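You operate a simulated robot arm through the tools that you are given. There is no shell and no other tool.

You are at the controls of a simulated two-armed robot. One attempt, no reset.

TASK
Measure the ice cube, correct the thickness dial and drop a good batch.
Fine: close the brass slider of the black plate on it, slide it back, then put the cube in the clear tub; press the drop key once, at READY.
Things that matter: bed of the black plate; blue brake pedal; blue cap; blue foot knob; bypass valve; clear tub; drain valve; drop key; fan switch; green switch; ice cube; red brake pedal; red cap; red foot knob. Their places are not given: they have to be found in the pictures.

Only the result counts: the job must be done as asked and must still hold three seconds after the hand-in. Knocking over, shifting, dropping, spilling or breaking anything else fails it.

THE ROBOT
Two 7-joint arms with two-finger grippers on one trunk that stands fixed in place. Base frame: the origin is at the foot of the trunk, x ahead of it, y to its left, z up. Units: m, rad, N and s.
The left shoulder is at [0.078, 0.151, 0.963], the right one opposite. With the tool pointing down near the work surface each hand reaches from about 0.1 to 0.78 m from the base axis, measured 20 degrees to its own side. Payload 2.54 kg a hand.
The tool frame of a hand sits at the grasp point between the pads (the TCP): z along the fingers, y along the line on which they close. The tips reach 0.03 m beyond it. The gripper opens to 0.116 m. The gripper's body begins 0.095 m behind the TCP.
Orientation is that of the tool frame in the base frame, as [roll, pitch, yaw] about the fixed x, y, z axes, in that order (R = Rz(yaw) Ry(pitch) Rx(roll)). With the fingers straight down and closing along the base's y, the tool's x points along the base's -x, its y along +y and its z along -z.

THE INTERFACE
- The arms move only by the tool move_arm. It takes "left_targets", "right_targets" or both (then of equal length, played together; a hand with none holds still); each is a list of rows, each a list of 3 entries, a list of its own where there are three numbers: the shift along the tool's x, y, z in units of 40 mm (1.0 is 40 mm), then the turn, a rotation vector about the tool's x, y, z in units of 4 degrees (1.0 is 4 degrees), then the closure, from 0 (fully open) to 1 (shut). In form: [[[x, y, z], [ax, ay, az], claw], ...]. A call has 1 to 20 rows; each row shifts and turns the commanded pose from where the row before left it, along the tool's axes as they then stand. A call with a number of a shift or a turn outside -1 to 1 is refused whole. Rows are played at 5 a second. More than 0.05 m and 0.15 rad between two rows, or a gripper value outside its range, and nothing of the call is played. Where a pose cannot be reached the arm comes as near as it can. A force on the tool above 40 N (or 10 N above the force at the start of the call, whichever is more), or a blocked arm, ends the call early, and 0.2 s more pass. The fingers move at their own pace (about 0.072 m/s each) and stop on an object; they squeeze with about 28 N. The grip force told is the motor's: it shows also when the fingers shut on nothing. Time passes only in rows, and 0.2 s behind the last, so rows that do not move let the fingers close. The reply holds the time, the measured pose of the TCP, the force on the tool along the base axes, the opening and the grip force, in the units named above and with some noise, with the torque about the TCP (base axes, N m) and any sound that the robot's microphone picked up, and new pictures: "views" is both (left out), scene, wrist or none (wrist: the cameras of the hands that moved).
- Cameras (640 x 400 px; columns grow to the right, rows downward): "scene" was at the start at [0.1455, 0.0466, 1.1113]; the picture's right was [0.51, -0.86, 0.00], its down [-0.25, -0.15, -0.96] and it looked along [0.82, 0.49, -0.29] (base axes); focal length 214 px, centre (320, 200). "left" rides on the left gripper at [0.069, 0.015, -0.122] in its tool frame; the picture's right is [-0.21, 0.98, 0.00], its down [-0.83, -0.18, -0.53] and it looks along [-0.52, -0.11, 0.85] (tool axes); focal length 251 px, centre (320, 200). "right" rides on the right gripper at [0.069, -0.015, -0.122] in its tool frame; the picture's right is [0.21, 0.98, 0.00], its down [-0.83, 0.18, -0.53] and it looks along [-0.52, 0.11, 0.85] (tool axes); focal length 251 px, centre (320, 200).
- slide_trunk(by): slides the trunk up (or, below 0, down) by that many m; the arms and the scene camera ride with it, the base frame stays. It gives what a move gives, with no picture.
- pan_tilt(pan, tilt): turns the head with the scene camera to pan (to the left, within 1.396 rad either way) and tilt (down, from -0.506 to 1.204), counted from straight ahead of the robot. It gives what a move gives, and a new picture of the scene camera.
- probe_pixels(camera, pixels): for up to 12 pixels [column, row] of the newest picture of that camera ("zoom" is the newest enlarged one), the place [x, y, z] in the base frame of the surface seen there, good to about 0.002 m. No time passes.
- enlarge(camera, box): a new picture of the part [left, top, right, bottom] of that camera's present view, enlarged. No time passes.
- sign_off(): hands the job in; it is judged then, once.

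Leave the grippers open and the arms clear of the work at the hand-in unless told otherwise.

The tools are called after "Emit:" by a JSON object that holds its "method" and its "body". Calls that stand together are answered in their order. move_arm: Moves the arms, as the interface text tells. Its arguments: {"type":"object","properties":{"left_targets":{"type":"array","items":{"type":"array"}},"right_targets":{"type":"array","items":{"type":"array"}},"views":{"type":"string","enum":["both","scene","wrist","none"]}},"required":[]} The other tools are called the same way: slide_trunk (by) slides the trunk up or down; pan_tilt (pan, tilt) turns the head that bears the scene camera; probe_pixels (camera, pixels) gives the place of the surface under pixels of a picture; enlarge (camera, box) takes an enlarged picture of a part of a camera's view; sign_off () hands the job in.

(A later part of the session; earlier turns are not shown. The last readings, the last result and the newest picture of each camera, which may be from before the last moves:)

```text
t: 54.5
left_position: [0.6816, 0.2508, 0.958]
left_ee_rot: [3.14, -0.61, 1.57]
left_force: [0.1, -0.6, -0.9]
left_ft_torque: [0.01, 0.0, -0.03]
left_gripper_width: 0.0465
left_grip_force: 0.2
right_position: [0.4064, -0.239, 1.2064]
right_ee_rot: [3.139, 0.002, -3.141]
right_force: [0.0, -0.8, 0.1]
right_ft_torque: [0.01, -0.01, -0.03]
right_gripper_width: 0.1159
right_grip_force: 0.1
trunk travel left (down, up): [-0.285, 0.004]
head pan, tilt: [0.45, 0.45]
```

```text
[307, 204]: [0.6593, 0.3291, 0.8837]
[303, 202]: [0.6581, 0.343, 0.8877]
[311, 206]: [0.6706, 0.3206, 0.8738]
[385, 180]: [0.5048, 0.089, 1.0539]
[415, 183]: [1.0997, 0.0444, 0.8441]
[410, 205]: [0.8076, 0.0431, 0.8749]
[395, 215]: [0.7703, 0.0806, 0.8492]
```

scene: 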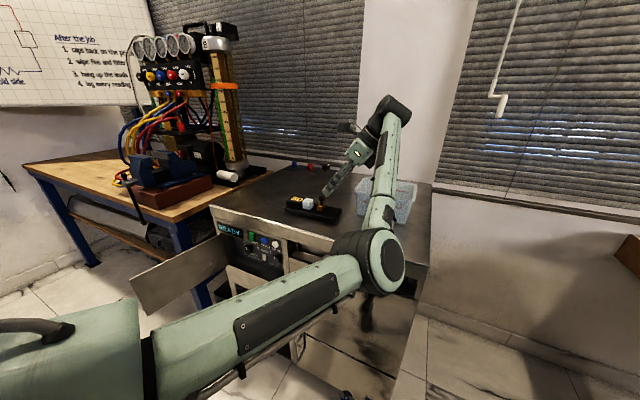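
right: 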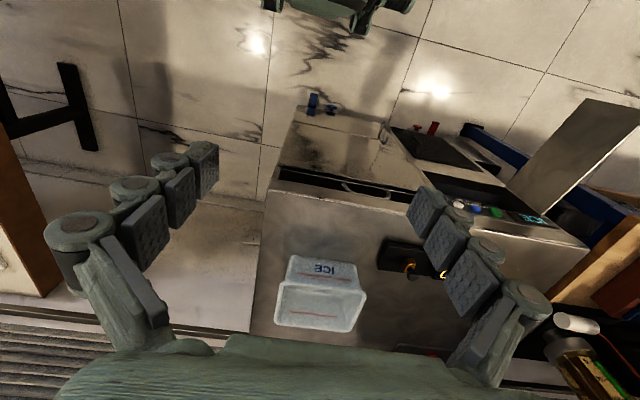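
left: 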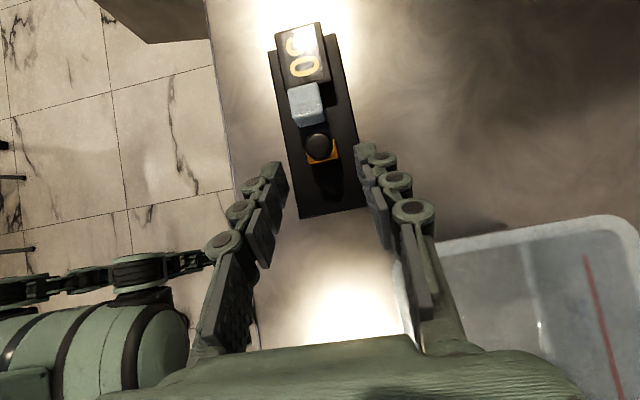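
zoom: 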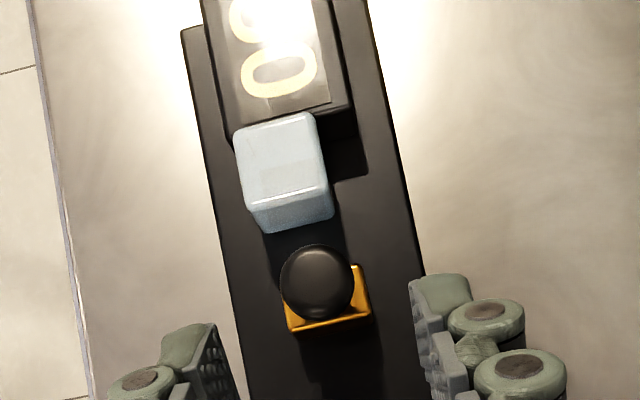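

The cube's centre is about (0.6765, 0.3345). I'll straighten the hand to vertical and hover over the cube at z≈0.96.

Emit:
{"method": "move_arm", "body": {"left_targets": [[[0, 0, 0], [0, -1, 0], 0.6], [[0, 0, 0], [0, -1, 0], 0.6], [[0, 0, 0], [0, -1, 0], 0.6], [[0, 0, 0], [0, -1, 0], 0.6], [[0, 0, 0], [0, -1, 0], 0.6], [[0, 0, 0], [0, -1, 0], 0.6], [[0, 0, 0], [0, -1, 0], 0.6], [[0, 0, 0], [0, -1, 0], 0.6], [[0, 0, 0], [0, -0.75, 0], 0.6], [[0.69, -0.042, 0], [0, 0, 0], 0.6], [[0.69, -0.042, 0], [0, 0, 0], 0.6], [[0.69, -0.042, 0], [0, 0, 0], 0.6], [[0, 0, 0], [0, 0, 0], 0.6]], "views": "both"}}

Emit:
{"method": "enlarge", "body": {"camera": "left", "box": [240, 100, 400, 200]}}

```text
t: 57.3
left_position: [0.676, 0.3331, 0.9568]
left_ee_rot: [3.139, 0.001, 1.57]
left_force: [-0.8, 0.3, 0.3]
left_ft_torque: [0.01, 0.01, -0.02]
left_gripper_width: 0.0466
left_grip_force: 0.0
right_position: [0.4067, -0.2393, 1.2061]
right_ee_rot: [3.141, 0.001, -3.141]
right_force: [-0.3, -0.2, -0.1]
right_ft_torque: [0.01, -0.01, -0.01]
right_gripper_width: 0.116
right_grip_force: 0.0
trunk travel left (down, up): [-0.285, 0.004]
head pan, tilt: [0.45, 0.45]
```

scene: 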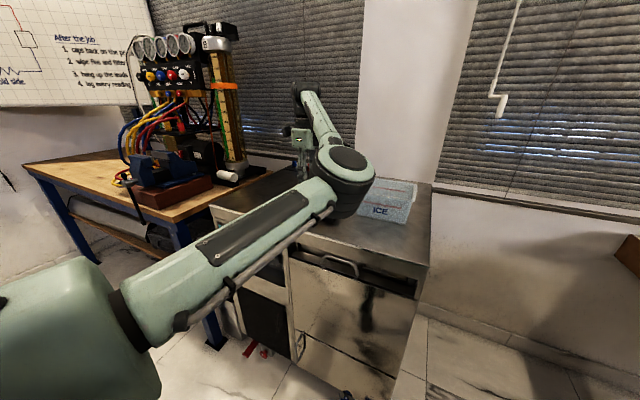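
left: 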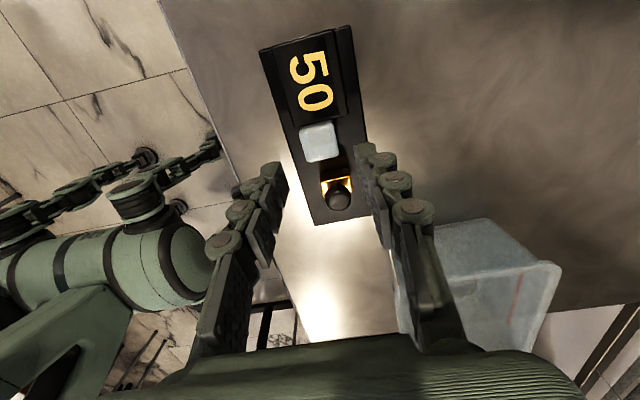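

```text
4.00 times, centred on (320, 150) of left
```

zoom: 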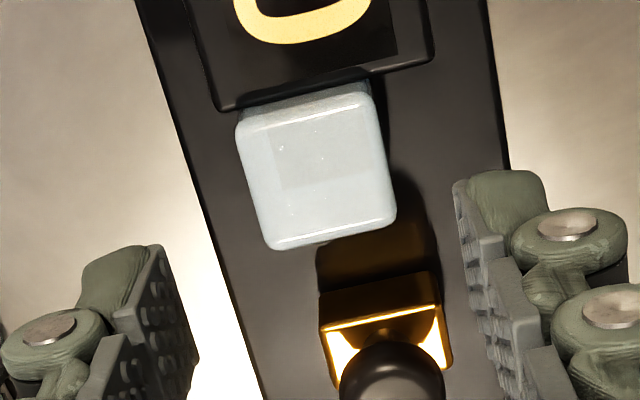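

The hand is vertical above the cube. I'll re-probe the cube's corners from this view to centre precisely.

Emit:
{"method": "probe_pixels", "body": {"camera": "left", "pixels": [[302, 131], [331, 126], [338, 152], [308, 159], [320, 142], [316, 125], [345, 120], [336, 179], [284, 172], [360, 152]]}}

```text
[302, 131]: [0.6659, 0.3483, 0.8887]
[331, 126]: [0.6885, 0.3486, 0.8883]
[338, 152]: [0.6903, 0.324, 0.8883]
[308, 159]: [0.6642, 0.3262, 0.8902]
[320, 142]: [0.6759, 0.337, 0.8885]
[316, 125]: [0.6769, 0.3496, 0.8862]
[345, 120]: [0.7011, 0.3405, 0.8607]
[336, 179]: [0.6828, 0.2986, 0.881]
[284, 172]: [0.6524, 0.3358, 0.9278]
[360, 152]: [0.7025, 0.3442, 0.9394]
```

The cube's centre is (0.677, 0.337), and the fingers are centred at x≈0.6775. Going down 62 mm around it.

Emit:
{"method": "move_arm", "body": {"left_targets": [[[0.05, 0, 0.3], [0, 0, 0], 0.6], [[0, 0, 0.35], [0, 0, 0], 0.6], [[0, 0, 0.35], [0, 0, 0], 0.6], [[0, 0, 0.3], [0, 0, 0], 0.6], [[0, 0, 0.15], [0, 0, 0], 0.6], [[0, 0, 0.1], [0, 0, 0], 0.6], [[0, 0, 0], [0, 0, 0], 0.6]], "views": "wrist"}}

Emit:
{"method": "enlarge", "body": {"camera": "scene", "box": [270, 180, 350, 230]}}

```text
t: 58.9
left_position: [0.677, 0.3355, 0.8963]
left_ee_rot: [3.141, 0.0, 1.568]
left_force: [0.1, 0.4, -0.2]
left_ft_torque: [-0.04, 0.01, 0.0]
left_gripper_width: 0.0464
left_grip_force: 0.1
right_position: [0.4063, -0.2394, 1.2067]
right_ee_rot: [3.139, -0.002, -3.141]
right_force: [-0.3, 0.5, 0.1]
right_ft_torque: [-0.03, 0.02, -0.03]
right_gripper_width: 0.1159
right_grip_force: 0.0
trunk travel left (down, up): [-0.285, 0.004]
head pan, tilt: [0.45, 0.45]
```

left: 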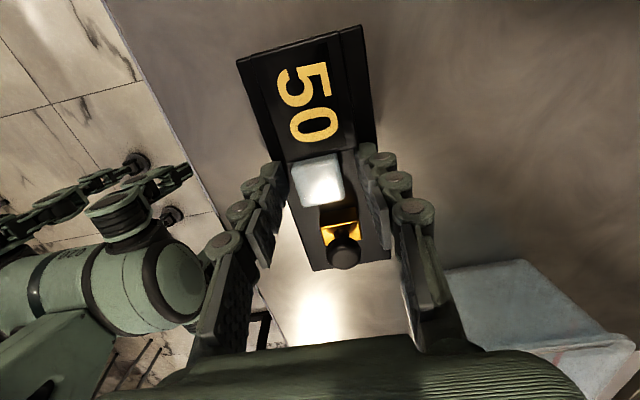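

```text
8.00 times, centred on (310, 205) of scene
```

zoom: 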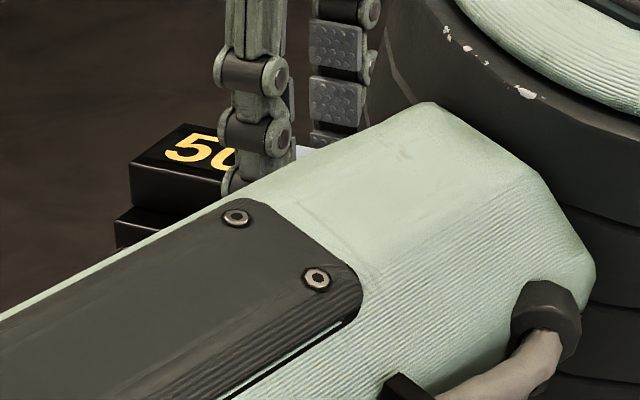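

The fingertips are about 4 mm above the bed with no contact. I'll go down 2 mm more and close on the cube.

Emit:
{"method": "move_arm", "body": {"left_targets": [[[0, 0, 0.05], [0, 0, 0], 0.65], [[0, 0, 0], [0, 0, 0], 0.72], [[0, 0, 0], [0, 0, 0], 0.8], [[0, 0, 0], [0, 0, 0], 1.0], [[0, 0, 0], [0, 0, 0], 1.0], [[0, 0, 0], [0, 0, 0], 1.0]], "views": "wrist"}}

Emit:
{"method": "enlarge", "body": {"camera": "left", "box": [240, 120, 400, 280]}}

```text
t: 60.3
left_position: [0.6758, 0.3355, 0.8931]
left_ee_rot: [-3.141, 0.0, 1.567]
left_force: [0.7, 0.4, 0.3]
left_ft_torque: [0.02, 0.01, 0.0]
left_gripper_width: 0.0264
left_grip_force: 28.1
right_position: [0.407, -0.2397, 1.2072]
right_ee_rot: [3.14, 0.001, 3.14]
right_force: [0.3, 0.0, -0.7]
right_ft_torque: [0.04, -0.03, 0.02]
right_gripper_width: 0.1158
right_grip_force: 0.1
trunk travel left (down, up): [-0.285, 0.004]
head pan, tilt: [0.45, 0.45]
```

left: 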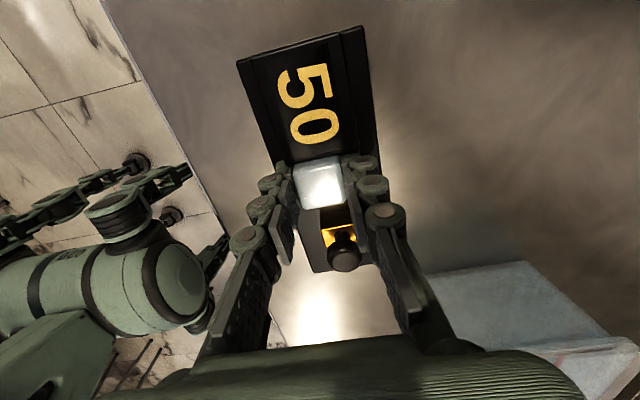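

```text
2.50 times, centred on (320, 200) of left
```

zoom: 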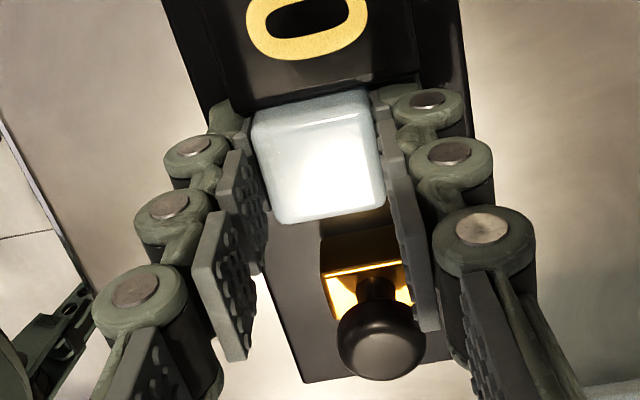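

The cube is gripped with full overlap at 26.4 mm. I'll ease it 1 mm away from the box, then lift slowly about 100 mm.

Emit:
{"method": "move_arm", "body": {"left_targets": [[[-0.025, 0, -0.05], [0, 0, 0], 1.0], [[0, 0, -0.1], [0, 0, 0], 1.0], [[0, 0, -0.15], [0, 0, 0], 1.0], [[0, 0, -0.2], [0, 0, 0], 1.0], [[0, 0, -0.25], [0, 0, 0], 1.0], [[0, 0, -0.25], [0, 0, 0], 1.0], [[0, 0, -0.25], [0, 0, 0], 1.0], [[0, 0, -0.25], [0, 0, 0], 1.0], [[0, 0, -0.25], [0, 0, 0], 1.0], [[0, 0, -0.25], [0, 0, 0], 1.0], [[0, 0, -0.25], [0, 0, 0], 1.0], [[0, 0, -0.15], [0, 0, 0], 1.0], [[0, 0, 0], [0, 0, 0], 1.0]], "views": "both"}}

```text
t: 63.1
left_position: [0.677, 0.3352, 0.9891]
left_ee_rot: [3.139, -0.001, 1.569]
left_force: [-0.4, -0.1, -0.1]
left_ft_torque: [0.0, -0.03, -0.01]
left_gripper_width: 0.0263
left_grip_force: 27.5
right_position: [0.4058, -0.2409, 1.2071]
right_ee_rot: [3.141, -0.002, 3.141]
right_force: [-0.4, 0.0, 0.0]
right_ft_torque: [0.02, 0.03, 0.0]
right_gripper_width: 0.1159
right_grip_force: 0.0
trunk travel left (down, up): [-0.285, 0.004]
head pan, tilt: [0.45, 0.45]
```

scene: 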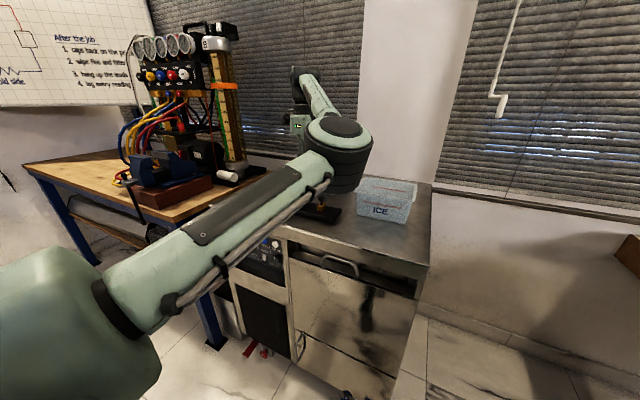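
left: 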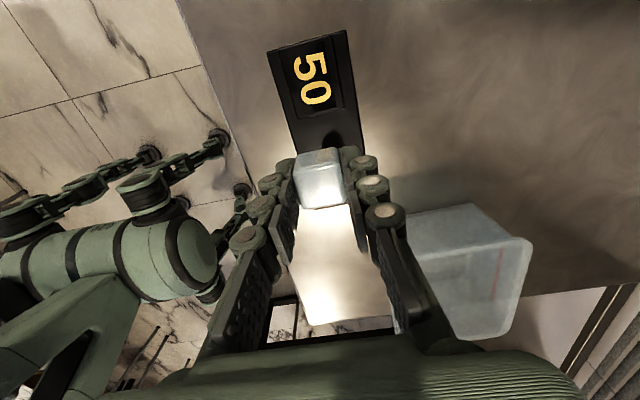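

The cube is up and secure. I'll probe the tub's rim and inside in both views.

Emit:
{"method": "probe_pixels", "body": {"camera": "left", "pixels": [[474, 205], [529, 242], [505, 332], [420, 213], [470, 280], [480, 230], [515, 250], [440, 300], [320, 178], [440, 240]]}}

Emit:
{"method": "enlarge", "body": {"camera": "scene", "box": [346, 170, 426, 230]}}

```text
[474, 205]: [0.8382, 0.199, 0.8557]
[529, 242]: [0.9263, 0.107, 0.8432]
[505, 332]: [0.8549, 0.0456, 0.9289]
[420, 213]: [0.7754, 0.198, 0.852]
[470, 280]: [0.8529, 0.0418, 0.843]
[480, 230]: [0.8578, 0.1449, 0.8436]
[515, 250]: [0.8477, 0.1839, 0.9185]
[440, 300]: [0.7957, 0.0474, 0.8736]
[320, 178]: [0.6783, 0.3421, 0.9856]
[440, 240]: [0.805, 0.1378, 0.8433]
```

```text
6.67 times, centred on (386, 200) of scene
```

zoom: 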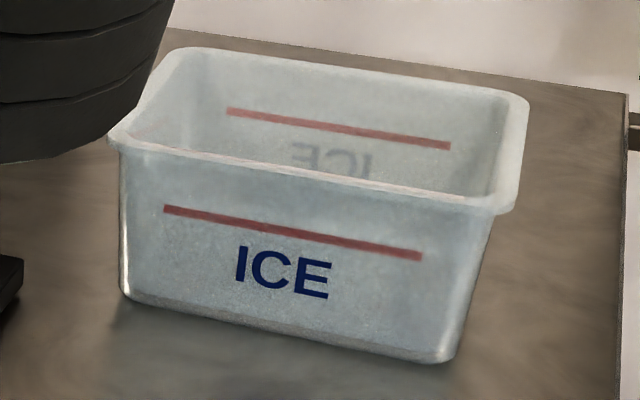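

Emit:
{"method": "probe_pixels", "body": {"camera": "zoom", "pixels": [[115, 140], [180, 52], [522, 100], [505, 208], [300, 178], [350, 75], [150, 95], [515, 150], [300, 130], [125, 290], [440, 358], [300, 160]]}}

```text
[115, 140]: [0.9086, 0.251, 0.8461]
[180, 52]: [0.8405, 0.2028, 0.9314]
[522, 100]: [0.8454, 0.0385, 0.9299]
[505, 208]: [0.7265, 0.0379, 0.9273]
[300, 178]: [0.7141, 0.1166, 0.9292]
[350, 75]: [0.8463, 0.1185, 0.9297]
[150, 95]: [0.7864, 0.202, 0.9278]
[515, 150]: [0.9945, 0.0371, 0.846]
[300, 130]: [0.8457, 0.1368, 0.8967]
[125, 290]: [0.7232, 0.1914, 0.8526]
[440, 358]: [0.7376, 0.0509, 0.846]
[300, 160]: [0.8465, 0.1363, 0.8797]
```

The tub's rim spans x≈0.712–0.85 and y≈0.036–0.204, with top z≈0.93 and floor near 0.848. I'll carry the cube sideways to y≈0.125 at this height, just in front of the tub.

Emit:
{"method": "move_arm", "body": {"left_targets": [[[-0.2, 0, 0], [0, 0, 0], 1.0], [[-0.35, 0, 0], [0, 0, 0], 1.0], [[-0.4, 0, 0], [0, 0, 0], 1.0], [[-0.4, 0, 0], [0, 0, 0], 1.0], [[-0.4, 0, 0], [0, 0, 0], 1.0], [[-0.4, 0, 0], [0, 0, 0], 1.0], [[-0.4, 0, 0], [0, 0, 0], 1.0], [[-0.4, 0, 0], [0, 0, 0], 1.0], [[-0.4, 0, 0], [0, 0, 0], 1.0], [[-0.4, 0, 0], [0, 0, 0], 1.0], [[-0.4, 0, 0], [0, 0, 0], 1.0], [[-0.4, 0, 0], [0, 0, 0], 1.0], [[-0.4, 0, 0], [0, 0, 0], 1.0], [[-0.3, 0, 0], [0, 0, 0], 1.0], [[0, 0, 0], [0, 0, 0], 1.0]], "views": "both"}}

```text
t: 66.3
left_position: [0.7116, 0.1366, 0.9938]
left_ee_rot: [-3.141, 0.0, 1.569]
left_force: [-0.1, 0.1, 0.2]
left_ft_torque: [0.01, 0.0, 0.01]
left_gripper_width: 0.0265
left_grip_force: 28.6
left hand out of reach, approached as far as the arm can: row 7, 8, 9, 10, 11, 12, 14
right_position: [0.4058, -0.2392, 1.2062]
right_ee_rot: [3.14, 0.003, -3.141]
right_force: [0.0, 0.7, -0.1]
right_ft_torque: [-0.03, 0.0, 0.01]
right_gripper_width: 0.116
right_grip_force: 0.0
trunk travel left (down, up): [-0.285, 0.004]
head pan, tilt: [0.45, 0.45]
```

scene: 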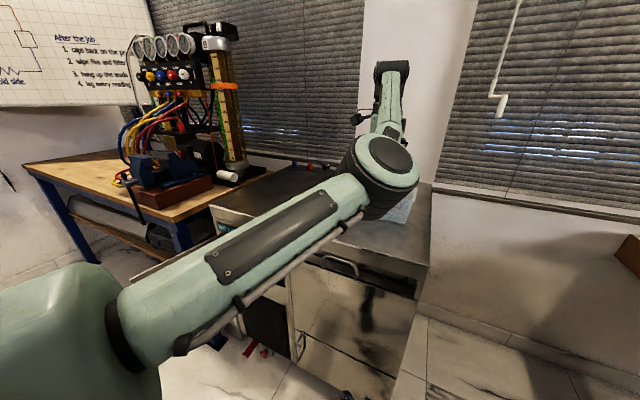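
left: 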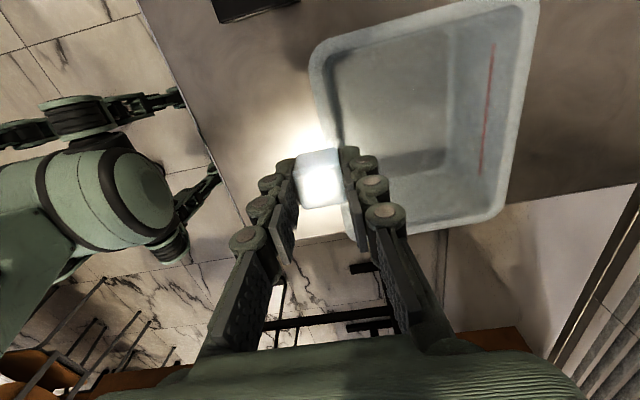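

The cube is safe, but the wrist neared its turning limit and drifted towards +x. I'll turn the hand back about its own axis, yaw 90°→170°, at this height above the rim to regain freedom.

Emit:
{"method": "move_arm", "body": {"left_targets": [[[0, 0, 0], [0, 0, -1], 1.0], [[0, 0, 0], [0, 0, -1], 1.0], [[0, 0, 0], [0, 0, -1], 1.0], [[0, 0, 0], [0, 0, -1], 1.0], [[0, 0, 0], [0, 0, -1], 1.0], [[0, 0, 0], [0, 0, -1], 1.0], [[0, 0, 0], [0, 0, -1], 1.0], [[0, 0, 0], [0, 0, -1], 1.0], [[0, 0, 0], [0, 0, -1], 1.0], [[0, 0, 0], [0, 0, -1], 1.0], [[0, 0, 0], [0, 0, -1], 1.0], [[0, 0, 0], [0, 0, -1], 1.0], [[0, 0, 0], [0, 0, -1], 1.0], [[0, 0, 0], [0, 0, -1], 1.0], [[0, 0, 0], [0, 0, -1], 1.0], [[0, 0, 0], [0, 0, -1], 1.0], [[0, 0, 0], [0, 0, -1], 1.0], [[0, 0, 0], [0, 0, -1], 1.0], [[0, 0, 0], [0, 0, -1], 1.0], [[0, 0, 0], [0, 0, -1], 1.0]], "views": "both"}}

```text
t: 70.5
left_position: [0.7116, 0.1376, 0.9941]
left_ee_rot: [3.137, 0.002, 2.968]
left_force: [0.1, 1.0, 0.3]
left_ft_torque: [0.01, 0.03, -0.05]
left_gripper_width: 0.0265
left_grip_force: 28.2
right_position: [0.4067, -0.2393, 1.2057]
right_ee_rot: [3.141, 0.0, -3.141]
right_force: [-1.0, 0.1, -0.3]
right_ft_torque: [0.02, 0.0, 0.03]
right_gripper_width: 0.1159
right_grip_force: 0.0
trunk travel left (down, up): [-0.285, 0.004]
head pan, tilt: [0.45, 0.45]
```

scene: 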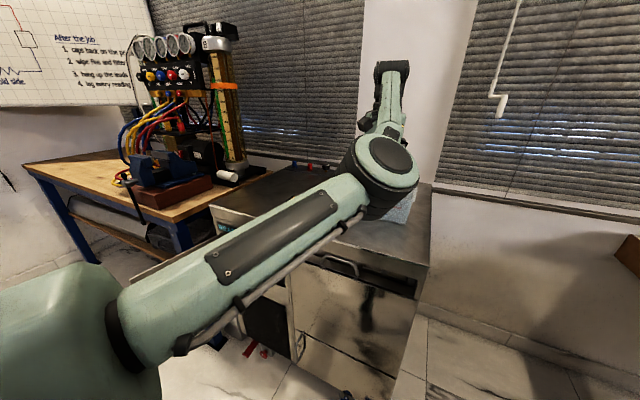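
left: 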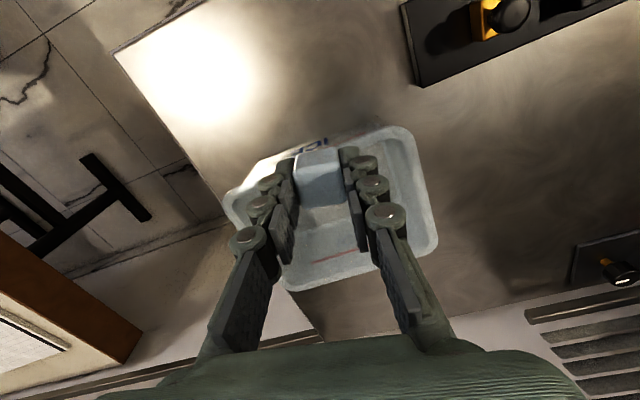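

The hand is free now at yaw 170°. Next I'll tilt it 24° forward and move the cube over the tub's middle, staying above the rim.

Emit:
{"method": "move_arm", "body": {"left_targets": [[[0, 0, 0], [0, -1, 0], 1.0], [[0, 0, 0], [0, -1, 0], 1.0], [[0, 0, 0], [0, -1, 0], 1.0], [[0, 0, 0], [0, -1, 0], 1.0], [[0, 0, 0], [0, -1, 0], 1.0], [[0, 0, 0], [0, -1, 0], 1.0], [[-0.3115, -0.021, 0.1385], [0, 0, 0], 1.0], [[-0.3115, -0.021, 0.1385], [0, 0, 0], 1.0], [[-0.3115, -0.021, 0.1385], [0, 0, 0], 1.0], [[-0.3115, -0.021, 0.1385], [0, 0, 0], 1.0], [[-0.3115, -0.021, 0.1385], [0, 0, 0], 1.0], [[0, 0, 0], [0, 0, 0], 1.0]], "views": "both"}}

```text
t: 73.1
left_position: [0.7904, 0.1511, 0.9901]
left_ee_rot: [3.139, 0.419, 2.965]
left_force: [0.0, -0.1, -0.1]
left_ft_torque: [0.02, 0.02, 0.01]
left_gripper_width: 0.0264
left_grip_force: 28.2
left hand out of reach, approached as far as the arm can: row 1, 2, 4
right_position: [0.4057, -0.24, 1.2075]
right_ee_rot: [3.14, 0.0, 3.141]
right_force: [0.3, -0.7, -0.7]
right_ft_torque: [0.02, 0.02, 0.02]
right_gripper_width: 0.116
right_grip_force: 0.1
trunk travel left (down, up): [-0.285, 0.004]
head pan, tilt: [0.45, 0.45]
```

scene: 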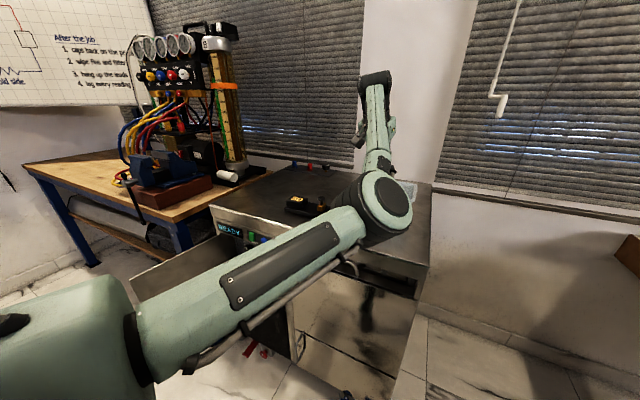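
left: 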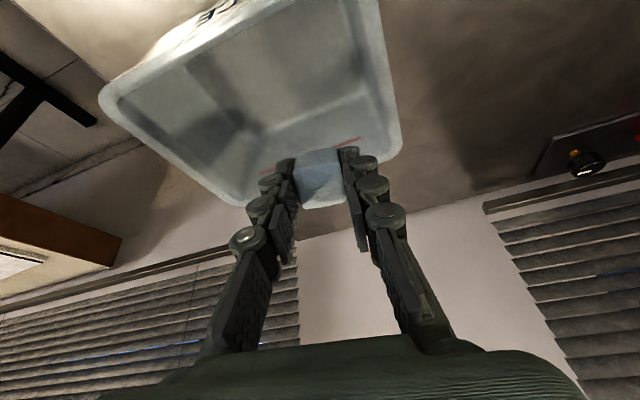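

The hand drifted slightly to (0.790, 0.151). I'll re-centre to about (0.778, 0.125) and then lower 50 mm as a first stage.

Emit:
{"method": "move_arm", "body": {"left_targets": [[[0.095, -0.349, -0.042], [0, 0, 0], 1.0], [[0.095, -0.349, -0.042], [0, 0, 0], 1.0], [[0, 0, 0], [0, 0, 0], 1.0]], "views": "both"}}

Emit:
{"method": "enlarge", "body": {"camera": "left", "box": [80, 0, 420, 230]}}

```text
t: 73.9
left_position: [0.7768, 0.1261, 0.9915]
left_ee_rot: [-3.141, 0.419, 2.964]
left_force: [0.6, -0.8, -0.1]
left_ft_torque: [0.0, -0.02, -0.03]
left_gripper_width: 0.0264
left_grip_force: 27.9
right_position: [0.4059, -0.2411, 1.206]
right_ee_rot: [3.14, -0.001, -3.141]
right_force: [0.6, 0.4, 0.0]
right_ft_torque: [0.02, 0.01, 0.01]
right_gripper_width: 0.1159
right_grip_force: 0.0
trunk travel left (down, up): [-0.285, 0.004]
head pan, tilt: [0.45, 0.45]
```

scene: 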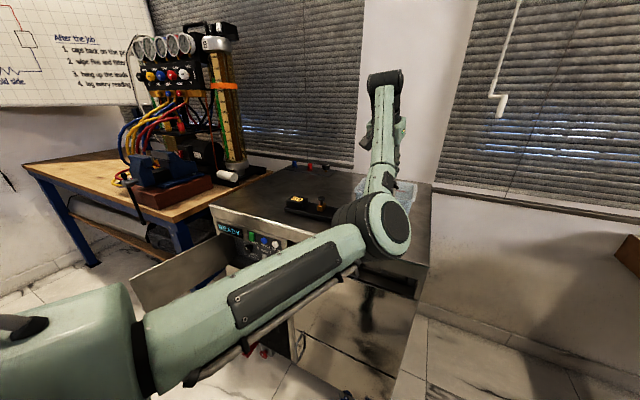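
left: 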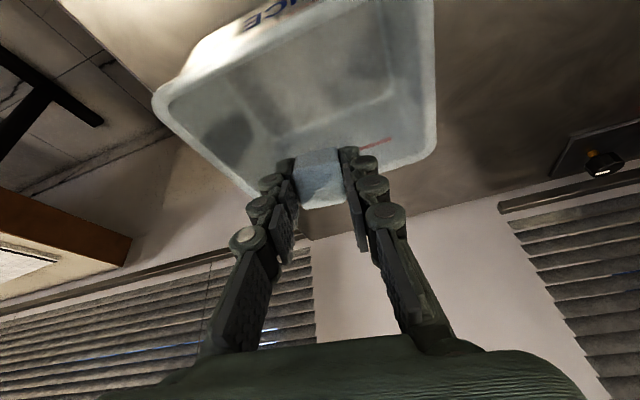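

```text
1.74 times, centred on (250, 115) of left
```

zoom: 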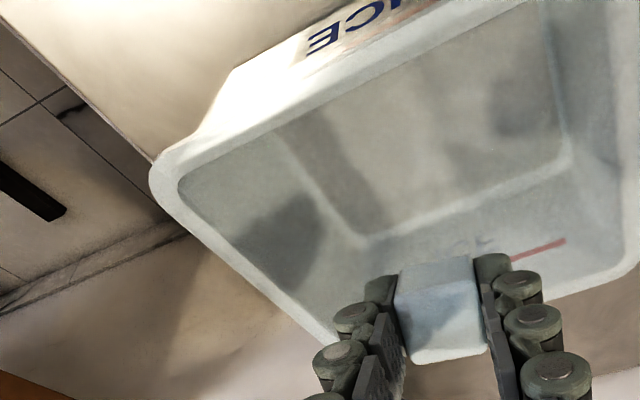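

The cube is centred over the tub. I'll lower it straight down 50 mm.

Emit:
{"method": "move_arm", "body": {"left_targets": [[[0.085, 0, 0.19], [0, 0, 0], 1.0], [[0.085, 0, 0.19], [0, 0, 0], 1.0], [[0.085, 0, 0.19], [0, 0, 0], 1.0], [[0.085, 0, 0.19], [0, 0, 0], 1.0], [[0.085, 0, 0.19], [0, 0, 0], 1.0], [[0.085, 0, 0.19], [0, 0, 0], 1.0], [[0, 0, 0], [0, 0, 0], 1.0]], "views": "both"}}

Emit:
{"method": "enlarge", "body": {"camera": "scene", "box": [340, 160, 436, 230]}}

```text
t: 75.5
left_position: [0.7775, 0.1235, 0.9413]
left_ee_rot: [3.14, 0.421, 2.966]
left_force: [-0.3, 0.9, 0.0]
left_ft_torque: [-0.01, 0.01, 0.0]
left_gripper_width: 0.0265
left_grip_force: 28.3
right_position: [0.4055, -0.2401, 1.206]
right_ee_rot: [3.14, 0.003, 3.14]
right_force: [1.0, -0.2, -0.2]
right_ft_torque: [0.04, 0.02, 0.0]
right_gripper_width: 0.1161
right_grip_force: 0.0
trunk travel left (down, up): [-0.285, 0.004]
head pan, tilt: [0.45, 0.45]
```

scene: 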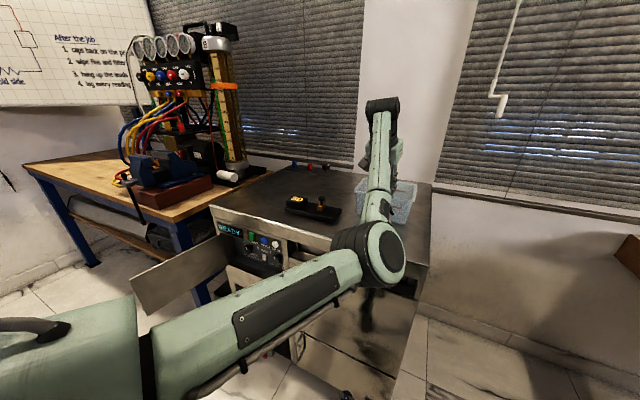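
left: 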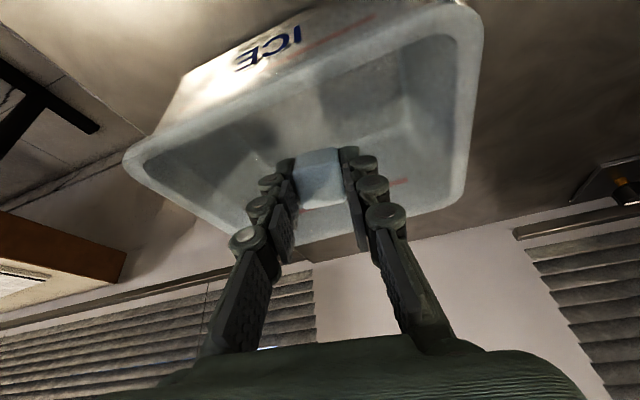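

```text
5.71 times, centred on (388, 195) of scene
```

zoom: 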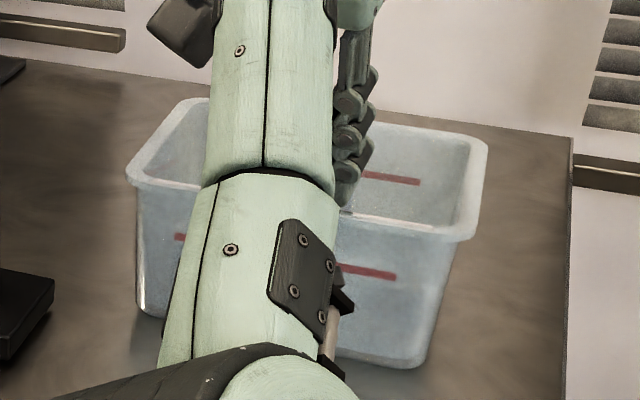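

The descent is clean so far, with no contact force. 45 mm more will bring the cube just above the tub's floor.

Emit:
{"method": "probe_pixels", "body": {"camera": "scene", "pixels": [[378, 150], [380, 200], [385, 225], [355, 250], [385, 260]]}}

Emit:
{"method": "move_arm", "body": {"left_targets": [[[0.0916, 0, 0.2055], [0, 0, 0], 1.0], [[0.0916, 0, 0.2055], [0, 0, 0], 1.0], [[0.0916, 0, 0.2055], [0, 0, 0], 1.0], [[0.0916, 0, 0.2055], [0, 0, 0], 1.0], [[0.0916, 0, 0.2055], [0, 0, 0], 1.0], [[0, 0, 0], [0, 0, 0], 1.0]], "views": "both"}}

```text
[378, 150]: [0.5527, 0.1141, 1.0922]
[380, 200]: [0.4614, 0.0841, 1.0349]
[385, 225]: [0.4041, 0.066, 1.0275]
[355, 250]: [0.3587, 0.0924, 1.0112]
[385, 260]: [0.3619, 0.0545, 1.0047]
```

```text
t: 76.9
left_position: [0.7765, 0.1235, 0.8981]
left_ee_rot: [3.141, 0.421, 2.965]
left_force: [0.5, 0.0, 0.5]
left_ft_torque: [-0.02, -0.02, 0.02]
left_gripper_width: 0.0264
left_grip_force: 28.4
right_position: [0.4059, -0.2389, 1.2064]
right_ee_rot: [3.14, 0.001, 3.141]
right_force: [-0.2, -0.2, -0.4]
right_ft_torque: [-0.01, 0.02, 0.01]
right_gripper_width: 0.1163
right_grip_force: 0.0
trunk travel left (down, up): [-0.285, 0.004]
head pan, tilt: [0.45, 0.45]
```

scene: 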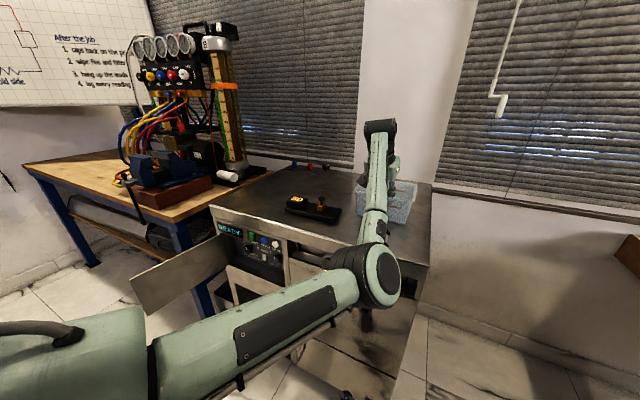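
left: 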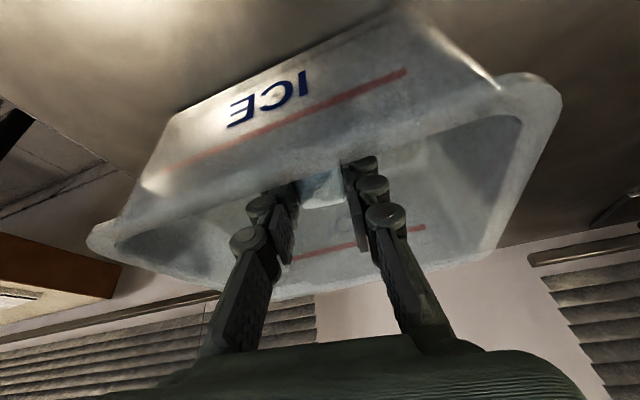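

The cube's lowest corner is about 15 mm above the floor. I'll lower another 10 mm gently and release.

Emit:
{"method": "move_arm", "body": {"left_targets": [[[0.041, 0, 0.091], [0, 0, 0], 1.0], [[0.041, 0, 0.091], [0, 0, 0], 1.0], [[0.02, 0, 0.046], [0, 0, 0], 1.0], [[0, 0, 0], [0, 0, 0], 1.0]], "views": "none"}}

```text
t: 77.9
left_position: [0.7764, 0.1252, 0.8868]
left_ee_rot: [3.139, 0.422, 2.966]
left_force: [0.1, -0.3, 0.8]
left_ft_torque: [-0.03, -0.01, 0.02]
left_gripper_width: 0.0266
left_grip_force: 28.0
right_position: [0.4063, -0.2391, 1.2076]
right_ee_rot: [-3.141, -0.001, -3.141]
right_force: [0.0, -1.2, 0.0]
right_ft_torque: [0.0, -0.01, -0.01]
right_gripper_width: 0.116
right_grip_force: 0.1
trunk travel left (down, up): [-0.285, 0.004]
head pan, tilt: [0.45, 0.45]
```

There is no contact yet and only about 5 mm left. I'll open slowly to release the cube on the tub's floor.

Emit:
{"method": "move_arm", "body": {"left_targets": [[[0, 0, 0], [0, 0, 0], 0.74], [[0, 0, 0], [0, 0, 0], 0.7], [[0, 0, 0], [0, 0, 0], 0.64], [[0, 0, 0], [0, 0, 0], 0.6], [[0, 0, 0], [0, 0, 0], 0.6]], "views": "wrist"}}

Emit:
{"method": "enlarge", "body": {"camera": "left", "box": [220, 90, 420, 215]}}

```text
t: 79.1
left_position: [0.7764, 0.1255, 0.8859]
left_ee_rot: [3.14, 0.421, 2.967]
left_force: [0.6, 0.8, -0.9]
left_ft_torque: [-0.01, 0.0, 0.02]
left_gripper_width: 0.0465
left_grip_force: 0.0
right_position: [0.4069, -0.2407, 1.2071]
right_ee_rot: [3.14, 0.0, -3.141]
right_force: [0.6, 0.3, 0.4]
right_ft_torque: [-0.02, 0.05, 0.01]
right_gripper_width: 0.1159
right_grip_force: 0.0
trunk travel left (down, up): [-0.285, 0.004]
head pan, tilt: [0.45, 0.45]
```

left: 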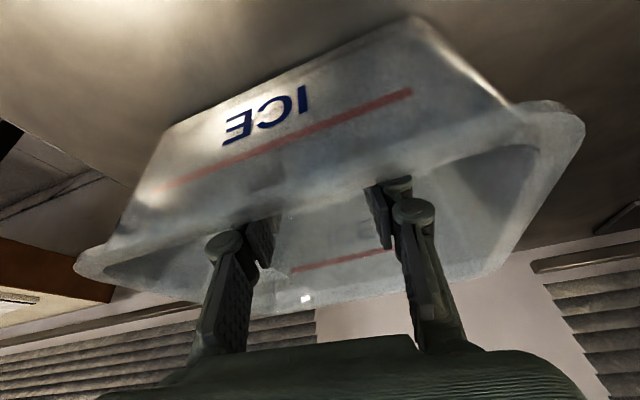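

```text
3.20 times, centred on (320, 152) of left
```

zoom: 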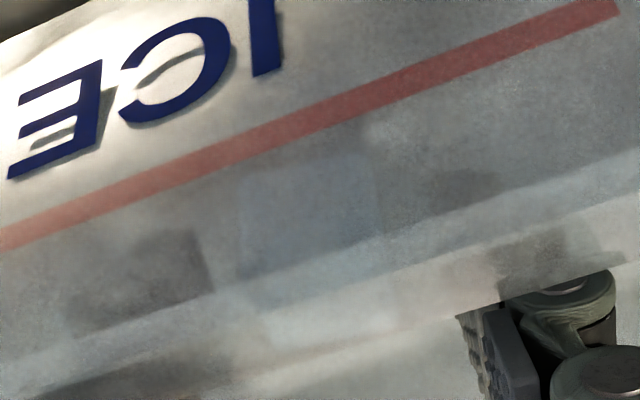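

The cube is visible through the tub's wall, lying free between the open fingers. I'll retract straight up out of the tub.

Emit:
{"method": "move_arm", "body": {"left_targets": [[[-0.1, 0, -0.2285], [0, 0, 0], 0.6], [[-0.2035, 0, -0.457], [0, 0, 0], 0.6], [[-0.2035, 0, -0.457], [0, 0, 0], 0.6], [[-0.2035, 0, -0.457], [0, 0, 0], 0.6], [[-0.2035, 0, -0.457], [0, 0, 0], 0.6], [[-0.2035, 0, -0.457], [0, 0, 0], 0.6], [[-0.2035, 0, -0.457], [0, 0, 0], 0.6], [[0, 0, 0], [0, 0, 0], 0.6]], "views": "both"}}

Emit:
{"method": "enlarge", "body": {"camera": "scene", "box": [210, 215, 306, 275]}}

Emit:
{"method": "enlarge", "body": {"camera": "left", "box": [100, 40, 420, 240]}}

```text
t: 80.9
left_position: [0.7759, 0.1262, 1.0153]
left_ee_rot: [3.139, 0.419, 2.967]
left_force: [1.2, 0.2, 0.5]
left_ft_torque: [-0.02, -0.01, 0.0]
left_gripper_width: 0.0465
left_grip_force: 0.1
right_position: [0.4056, -0.2398, 1.2067]
right_ee_rot: [3.139, 0.0, -3.141]
right_force: [-0.4, 0.0, -0.5]
right_ft_torque: [0.02, -0.01, 0.01]
right_gripper_width: 0.116
right_grip_force: 0.0
trunk travel left (down, up): [-0.285, 0.004]
head pan, tilt: [0.45, 0.45]
```

scene: 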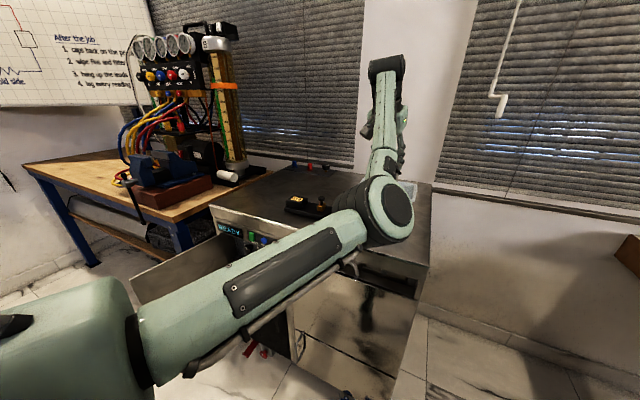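
left: 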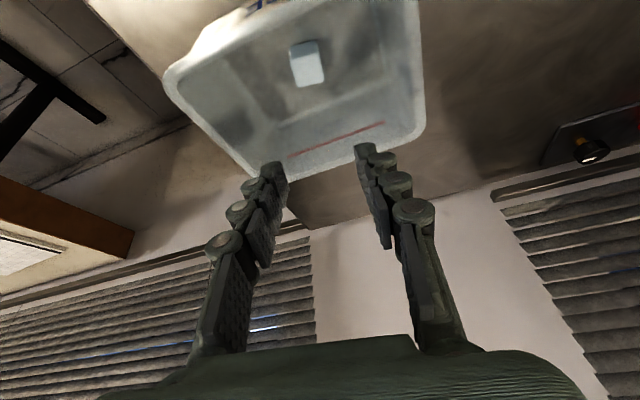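

```text
6.67 times, centred on (258, 245) of scene
```

zoom: 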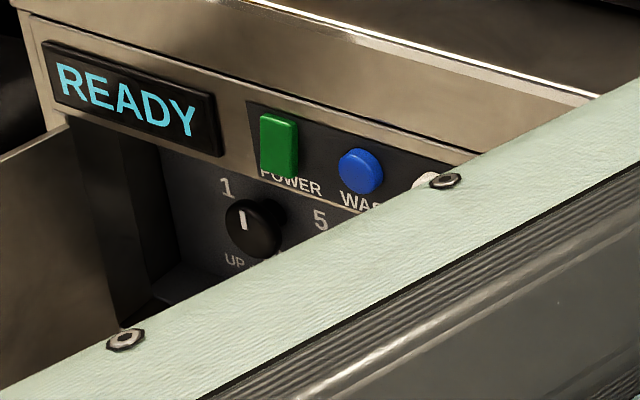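

```text
2.00 times, centred on (260, 140) of left
```

zoom: 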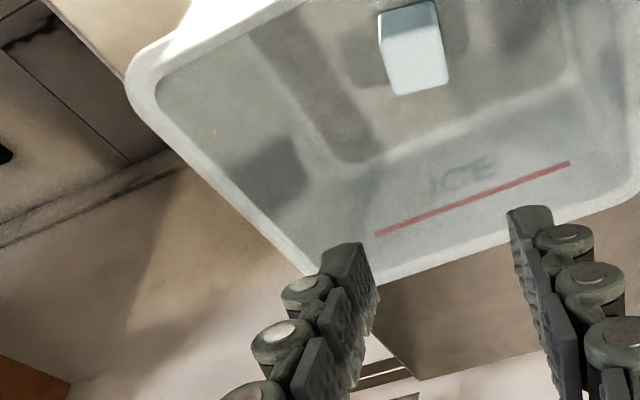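

The cube lies in the tub and READY is still shown. The reading was 28 mm and the aim is 26, so the THICK dial ("UP +2 MM") must go down one step, from 3 to 2. I'll bring the left hand back over the front at (0.42, 0.36, 1.06) first.

Emit:
{"method": "move_arm", "body": {"left_targets": [[[0.4, 0.2, -0.4], [0, 0, 0], 0.6], [[0.771, 0.383, -0.455], [0, 0, 0], 0.6], [[0.771, 0.383, -0.455], [0, 0, 0], 0.6], [[0.771, 0.383, -0.455], [0, 0, 0], 0.6], [[0.771, 0.383, -0.455], [0, 0, 0], 0.6], [[0.771, 0.383, -0.455], [0, 0, 0], 0.6], [[0.771, 0.383, -0.455], [0, 0, 0], 0.6], [[0.771, 0.383, -0.455], [0, 0, 0], 0.6], [[0.771, 0.383, -0.455], [0, 0, 0], 0.6], [[0.771, 0.383, -0.455], [0, 0, 0], 0.6], [[0.771, 0.383, -0.455], [0, 0, 0], 0.6]], "views": "both"}}

```text
t: 83.3
left_position: [0.522, 0.3969, 1.0577]
left_ee_rot: [-3.141, 0.422, 2.964]
left_force: [0.8, -0.3, 0.1]
left_ft_torque: [0.01, -0.01, -0.02]
left_gripper_width: 0.0463
left_grip_force: 0.1
left hand out of reach, approached as far as the arm can: row 3, 4, 5, 6, 7, 8
right_position: [0.4065, -0.2397, 1.2067]
right_ee_rot: [3.139, 0.001, -3.141]
right_force: [-0.4, 0.0, -0.6]
right_ft_torque: [-0.01, -0.01, -0.02]
right_gripper_width: 0.116
right_grip_force: 0.1
trunk travel left (down, up): [-0.285, 0.004]
head pan, tilt: [0.45, 0.45]
```

scene: 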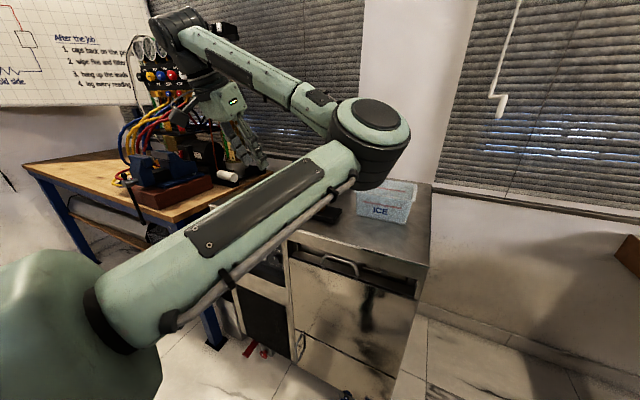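
left: 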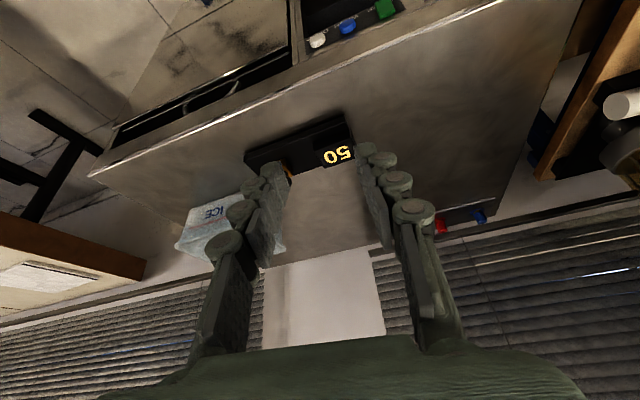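

The hand is at (0.522, 0.397, 1.058). Now I'll swing the fingers up to point horizontally forward (+x) by turning about tool y, in place.

Emit:
{"method": "move_arm", "body": {"left_targets": [[[0, 0, 0], [0, -1, 0], 0.6], [[0, 0, 0], [0, -1, 0], 0.6], [[0, 0, 0], [0, -1, 0], 0.6], [[0, 0, 0], [0, -1, 0], 0.6], [[0, 0, 0], [0, -1, 0], 0.6], [[0, 0, 0], [0, -1, 0], 0.6], [[0, 0, 0], [0, -1, 0], 0.6], [[0, 0, 0], [0, -1, 0], 0.6], [[0, 0, 0], [0, -1, 0], 0.6], [[0, 0, 0], [0, -1, 0], 0.6], [[0, 0, 0], [0, -1, 0], 0.6], [[0, 0, 0], [0, -1, 0], 0.6], [[0, 0, 0], [0, -1, 0], 0.6], [[0, 0, 0], [0, -1, 0], 0.6], [[0, 0, 0], [0, -1, 0], 0.6], [[0, 0, 0], [0, -1, 0], 0.6]], "views": "both"}}

```text
t: 86.7
left_position: [0.5242, 0.3956, 1.0602]
left_ee_rot: [3.105, 1.538, 2.927]
left_force: [-0.5, 0.5, -1.1]
left_ft_torque: [0.0, -0.01, 0.04]
left_gripper_width: 0.0467
left_grip_force: 0.1
right_position: [0.4049, -0.2399, 1.2059]
right_ee_rot: [3.139, 0.001, 3.141]
right_force: [0.1, 0.1, -0.2]
right_ft_torque: [0.02, 0.01, -0.01]
right_gripper_width: 0.116
right_grip_force: 0.0
trunk travel left (down, up): [-0.285, 0.004]
head pan, tilt: [0.45, 0.45]
```

scene: 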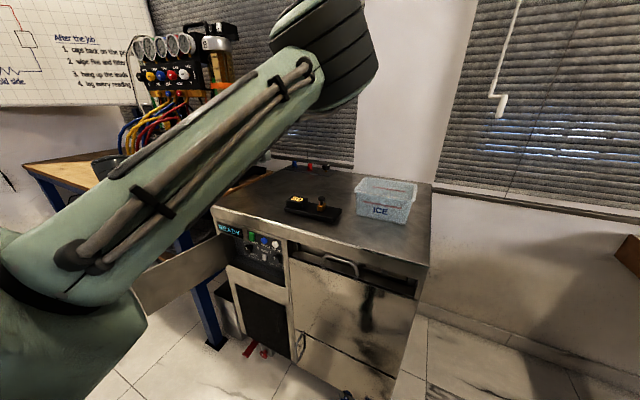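
left: 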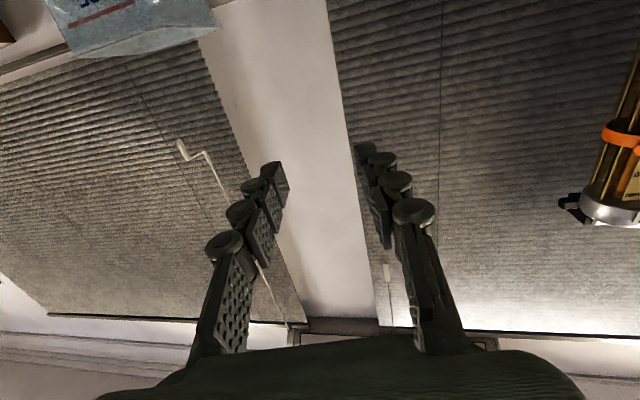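

The fingers now point forward, about 10° to the right. I'll straighten that and draw the hand back and left to about (0.43, 0.525), in front of the panel side.

Emit:
{"method": "move_arm", "body": {"left_targets": [[[0, 0, 0], [-0.85, -0.16, 0], 0.6], [[0, 0, 0], [-0.85, -0.16, 0], 0.6], [[0, 0, 0], [-0.85, -0.15, 0], 0.6], [[0, 0.8, -0.6], [0, 0, 0], 0.6], [[0, 0.8, -0.6], [0, 0, 0], 0.6], [[0, 0.8, -0.6], [0, 0, 0], 0.6], [[0, 0.8, -0.6], [0, 0, 0], 0.6], [[0, 0, 0], [0, 0, 0], 0.6]], "views": "scene"}}

```text
t: 88.5
left_position: [0.4275, 0.5245, 1.0608]
left_ee_rot: [1.799, 1.569, 1.802]
left_force: [-0.2, 0.7, 0.3]
left_ft_torque: [0.02, 0.0, -0.01]
left_gripper_width: 0.0463
left_grip_force: 0.1
right_position: [0.4058, -0.2393, 1.206]
right_ee_rot: [3.141, -0.001, 3.14]
right_force: [-0.2, 0.7, 0.2]
right_ft_torque: [-0.03, 0.0, -0.03]
right_gripper_width: 0.1161
right_grip_force: 0.0
trunk travel left (down, up): [-0.285, 0.004]
head pan, tilt: [0.45, 0.45]
```

scene: 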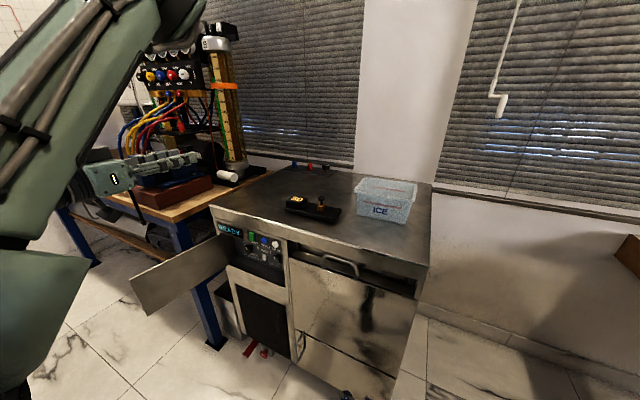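

The hand points straight forward at (0.4275, 0.5245, 1.061). Lowering the trunk 0.25 m will bring the arm level with the panel. Both hands stay clear of the machine's front at x≈0.575.

Emit:
{"method": "slide_trunk", "body": {"by": -0.25}}

Emit:
{"method": "pan_tilt", "body": {"pan": 0.65, "tilt": 0.35}}

```text
t: 91.1
left_position: [0.4276, 0.5251, 0.8101]
left_ee_rot: [1.694, 1.567, 1.697]
left_force: [0.8, 0.5, 1.1]
left_ft_torque: [0.0, 0.03, 0.0]
left_gripper_width: 0.0464
left_grip_force: 0.0
right_position: [0.4055, -0.2399, 0.9569]
right_ee_rot: [3.141, 0.001, -3.141]
right_force: [0.2, 0.5, -0.1]
right_ft_torque: [-0.02, 0.01, 0.01]
right_gripper_width: 0.116
right_grip_force: 0.0
trunk travel left (down, up): [-0.035, 0.254]
head pan, tilt: [0.45, 0.45]
```

```text
t: 91.8
left_position: [0.4272, 0.5261, 0.8117]
left_ee_rot: [1.725, 1.567, 1.728]
left_force: [0.3, 0.2, -0.3]
left_ft_torque: [-0.03, 0.01, -0.01]
left_gripper_width: 0.0465
left_grip_force: 0.0
right_position: [0.4058, -0.2408, 0.957]
right_ee_rot: [3.139, 0.002, 3.141]
right_force: [-0.3, -0.3, 0.4]
right_ft_torque: [0.02, 0.04, 0.0]
right_gripper_width: 0.1161
right_grip_force: 0.0
trunk travel left (down, up): [-0.035, 0.254]
head pan, tilt: [0.649, 0.351]
```

scene: 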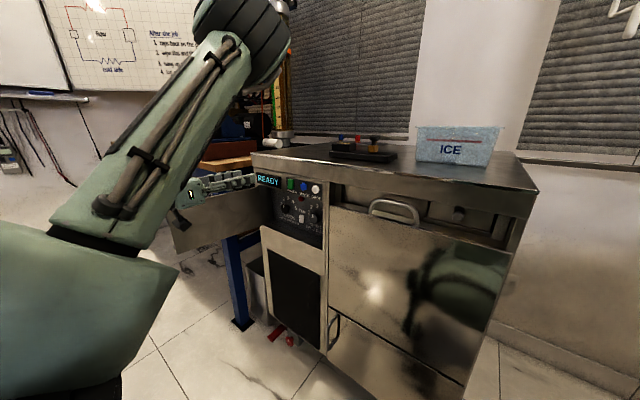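

I now have a good low view of the panel around (290,205). I'll enlarge it to read the dials.

Emit:
{"method": "enlarge", "body": {"camera": "scene", "box": [250, 165, 346, 240]}}

Emit:
{"method": "enlarge", "body": {"camera": "scene", "box": [272, 185, 328, 225]}}

```text
5.33 times, centred on (298, 202) of scene
```

zoom: 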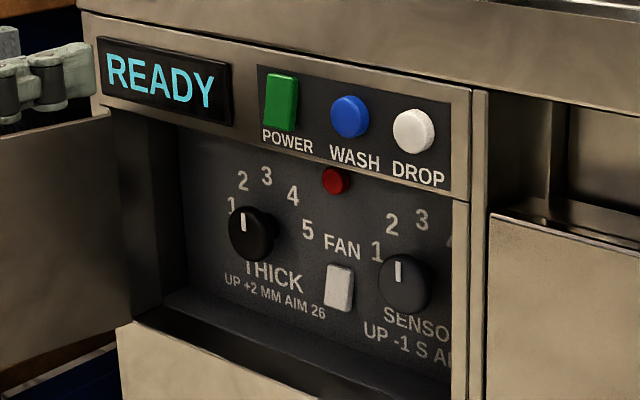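

```text
10.00 times, centred on (300, 205) of scene
```

zoom: 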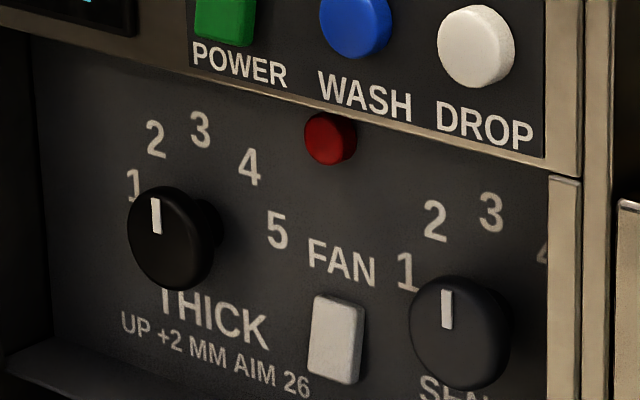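

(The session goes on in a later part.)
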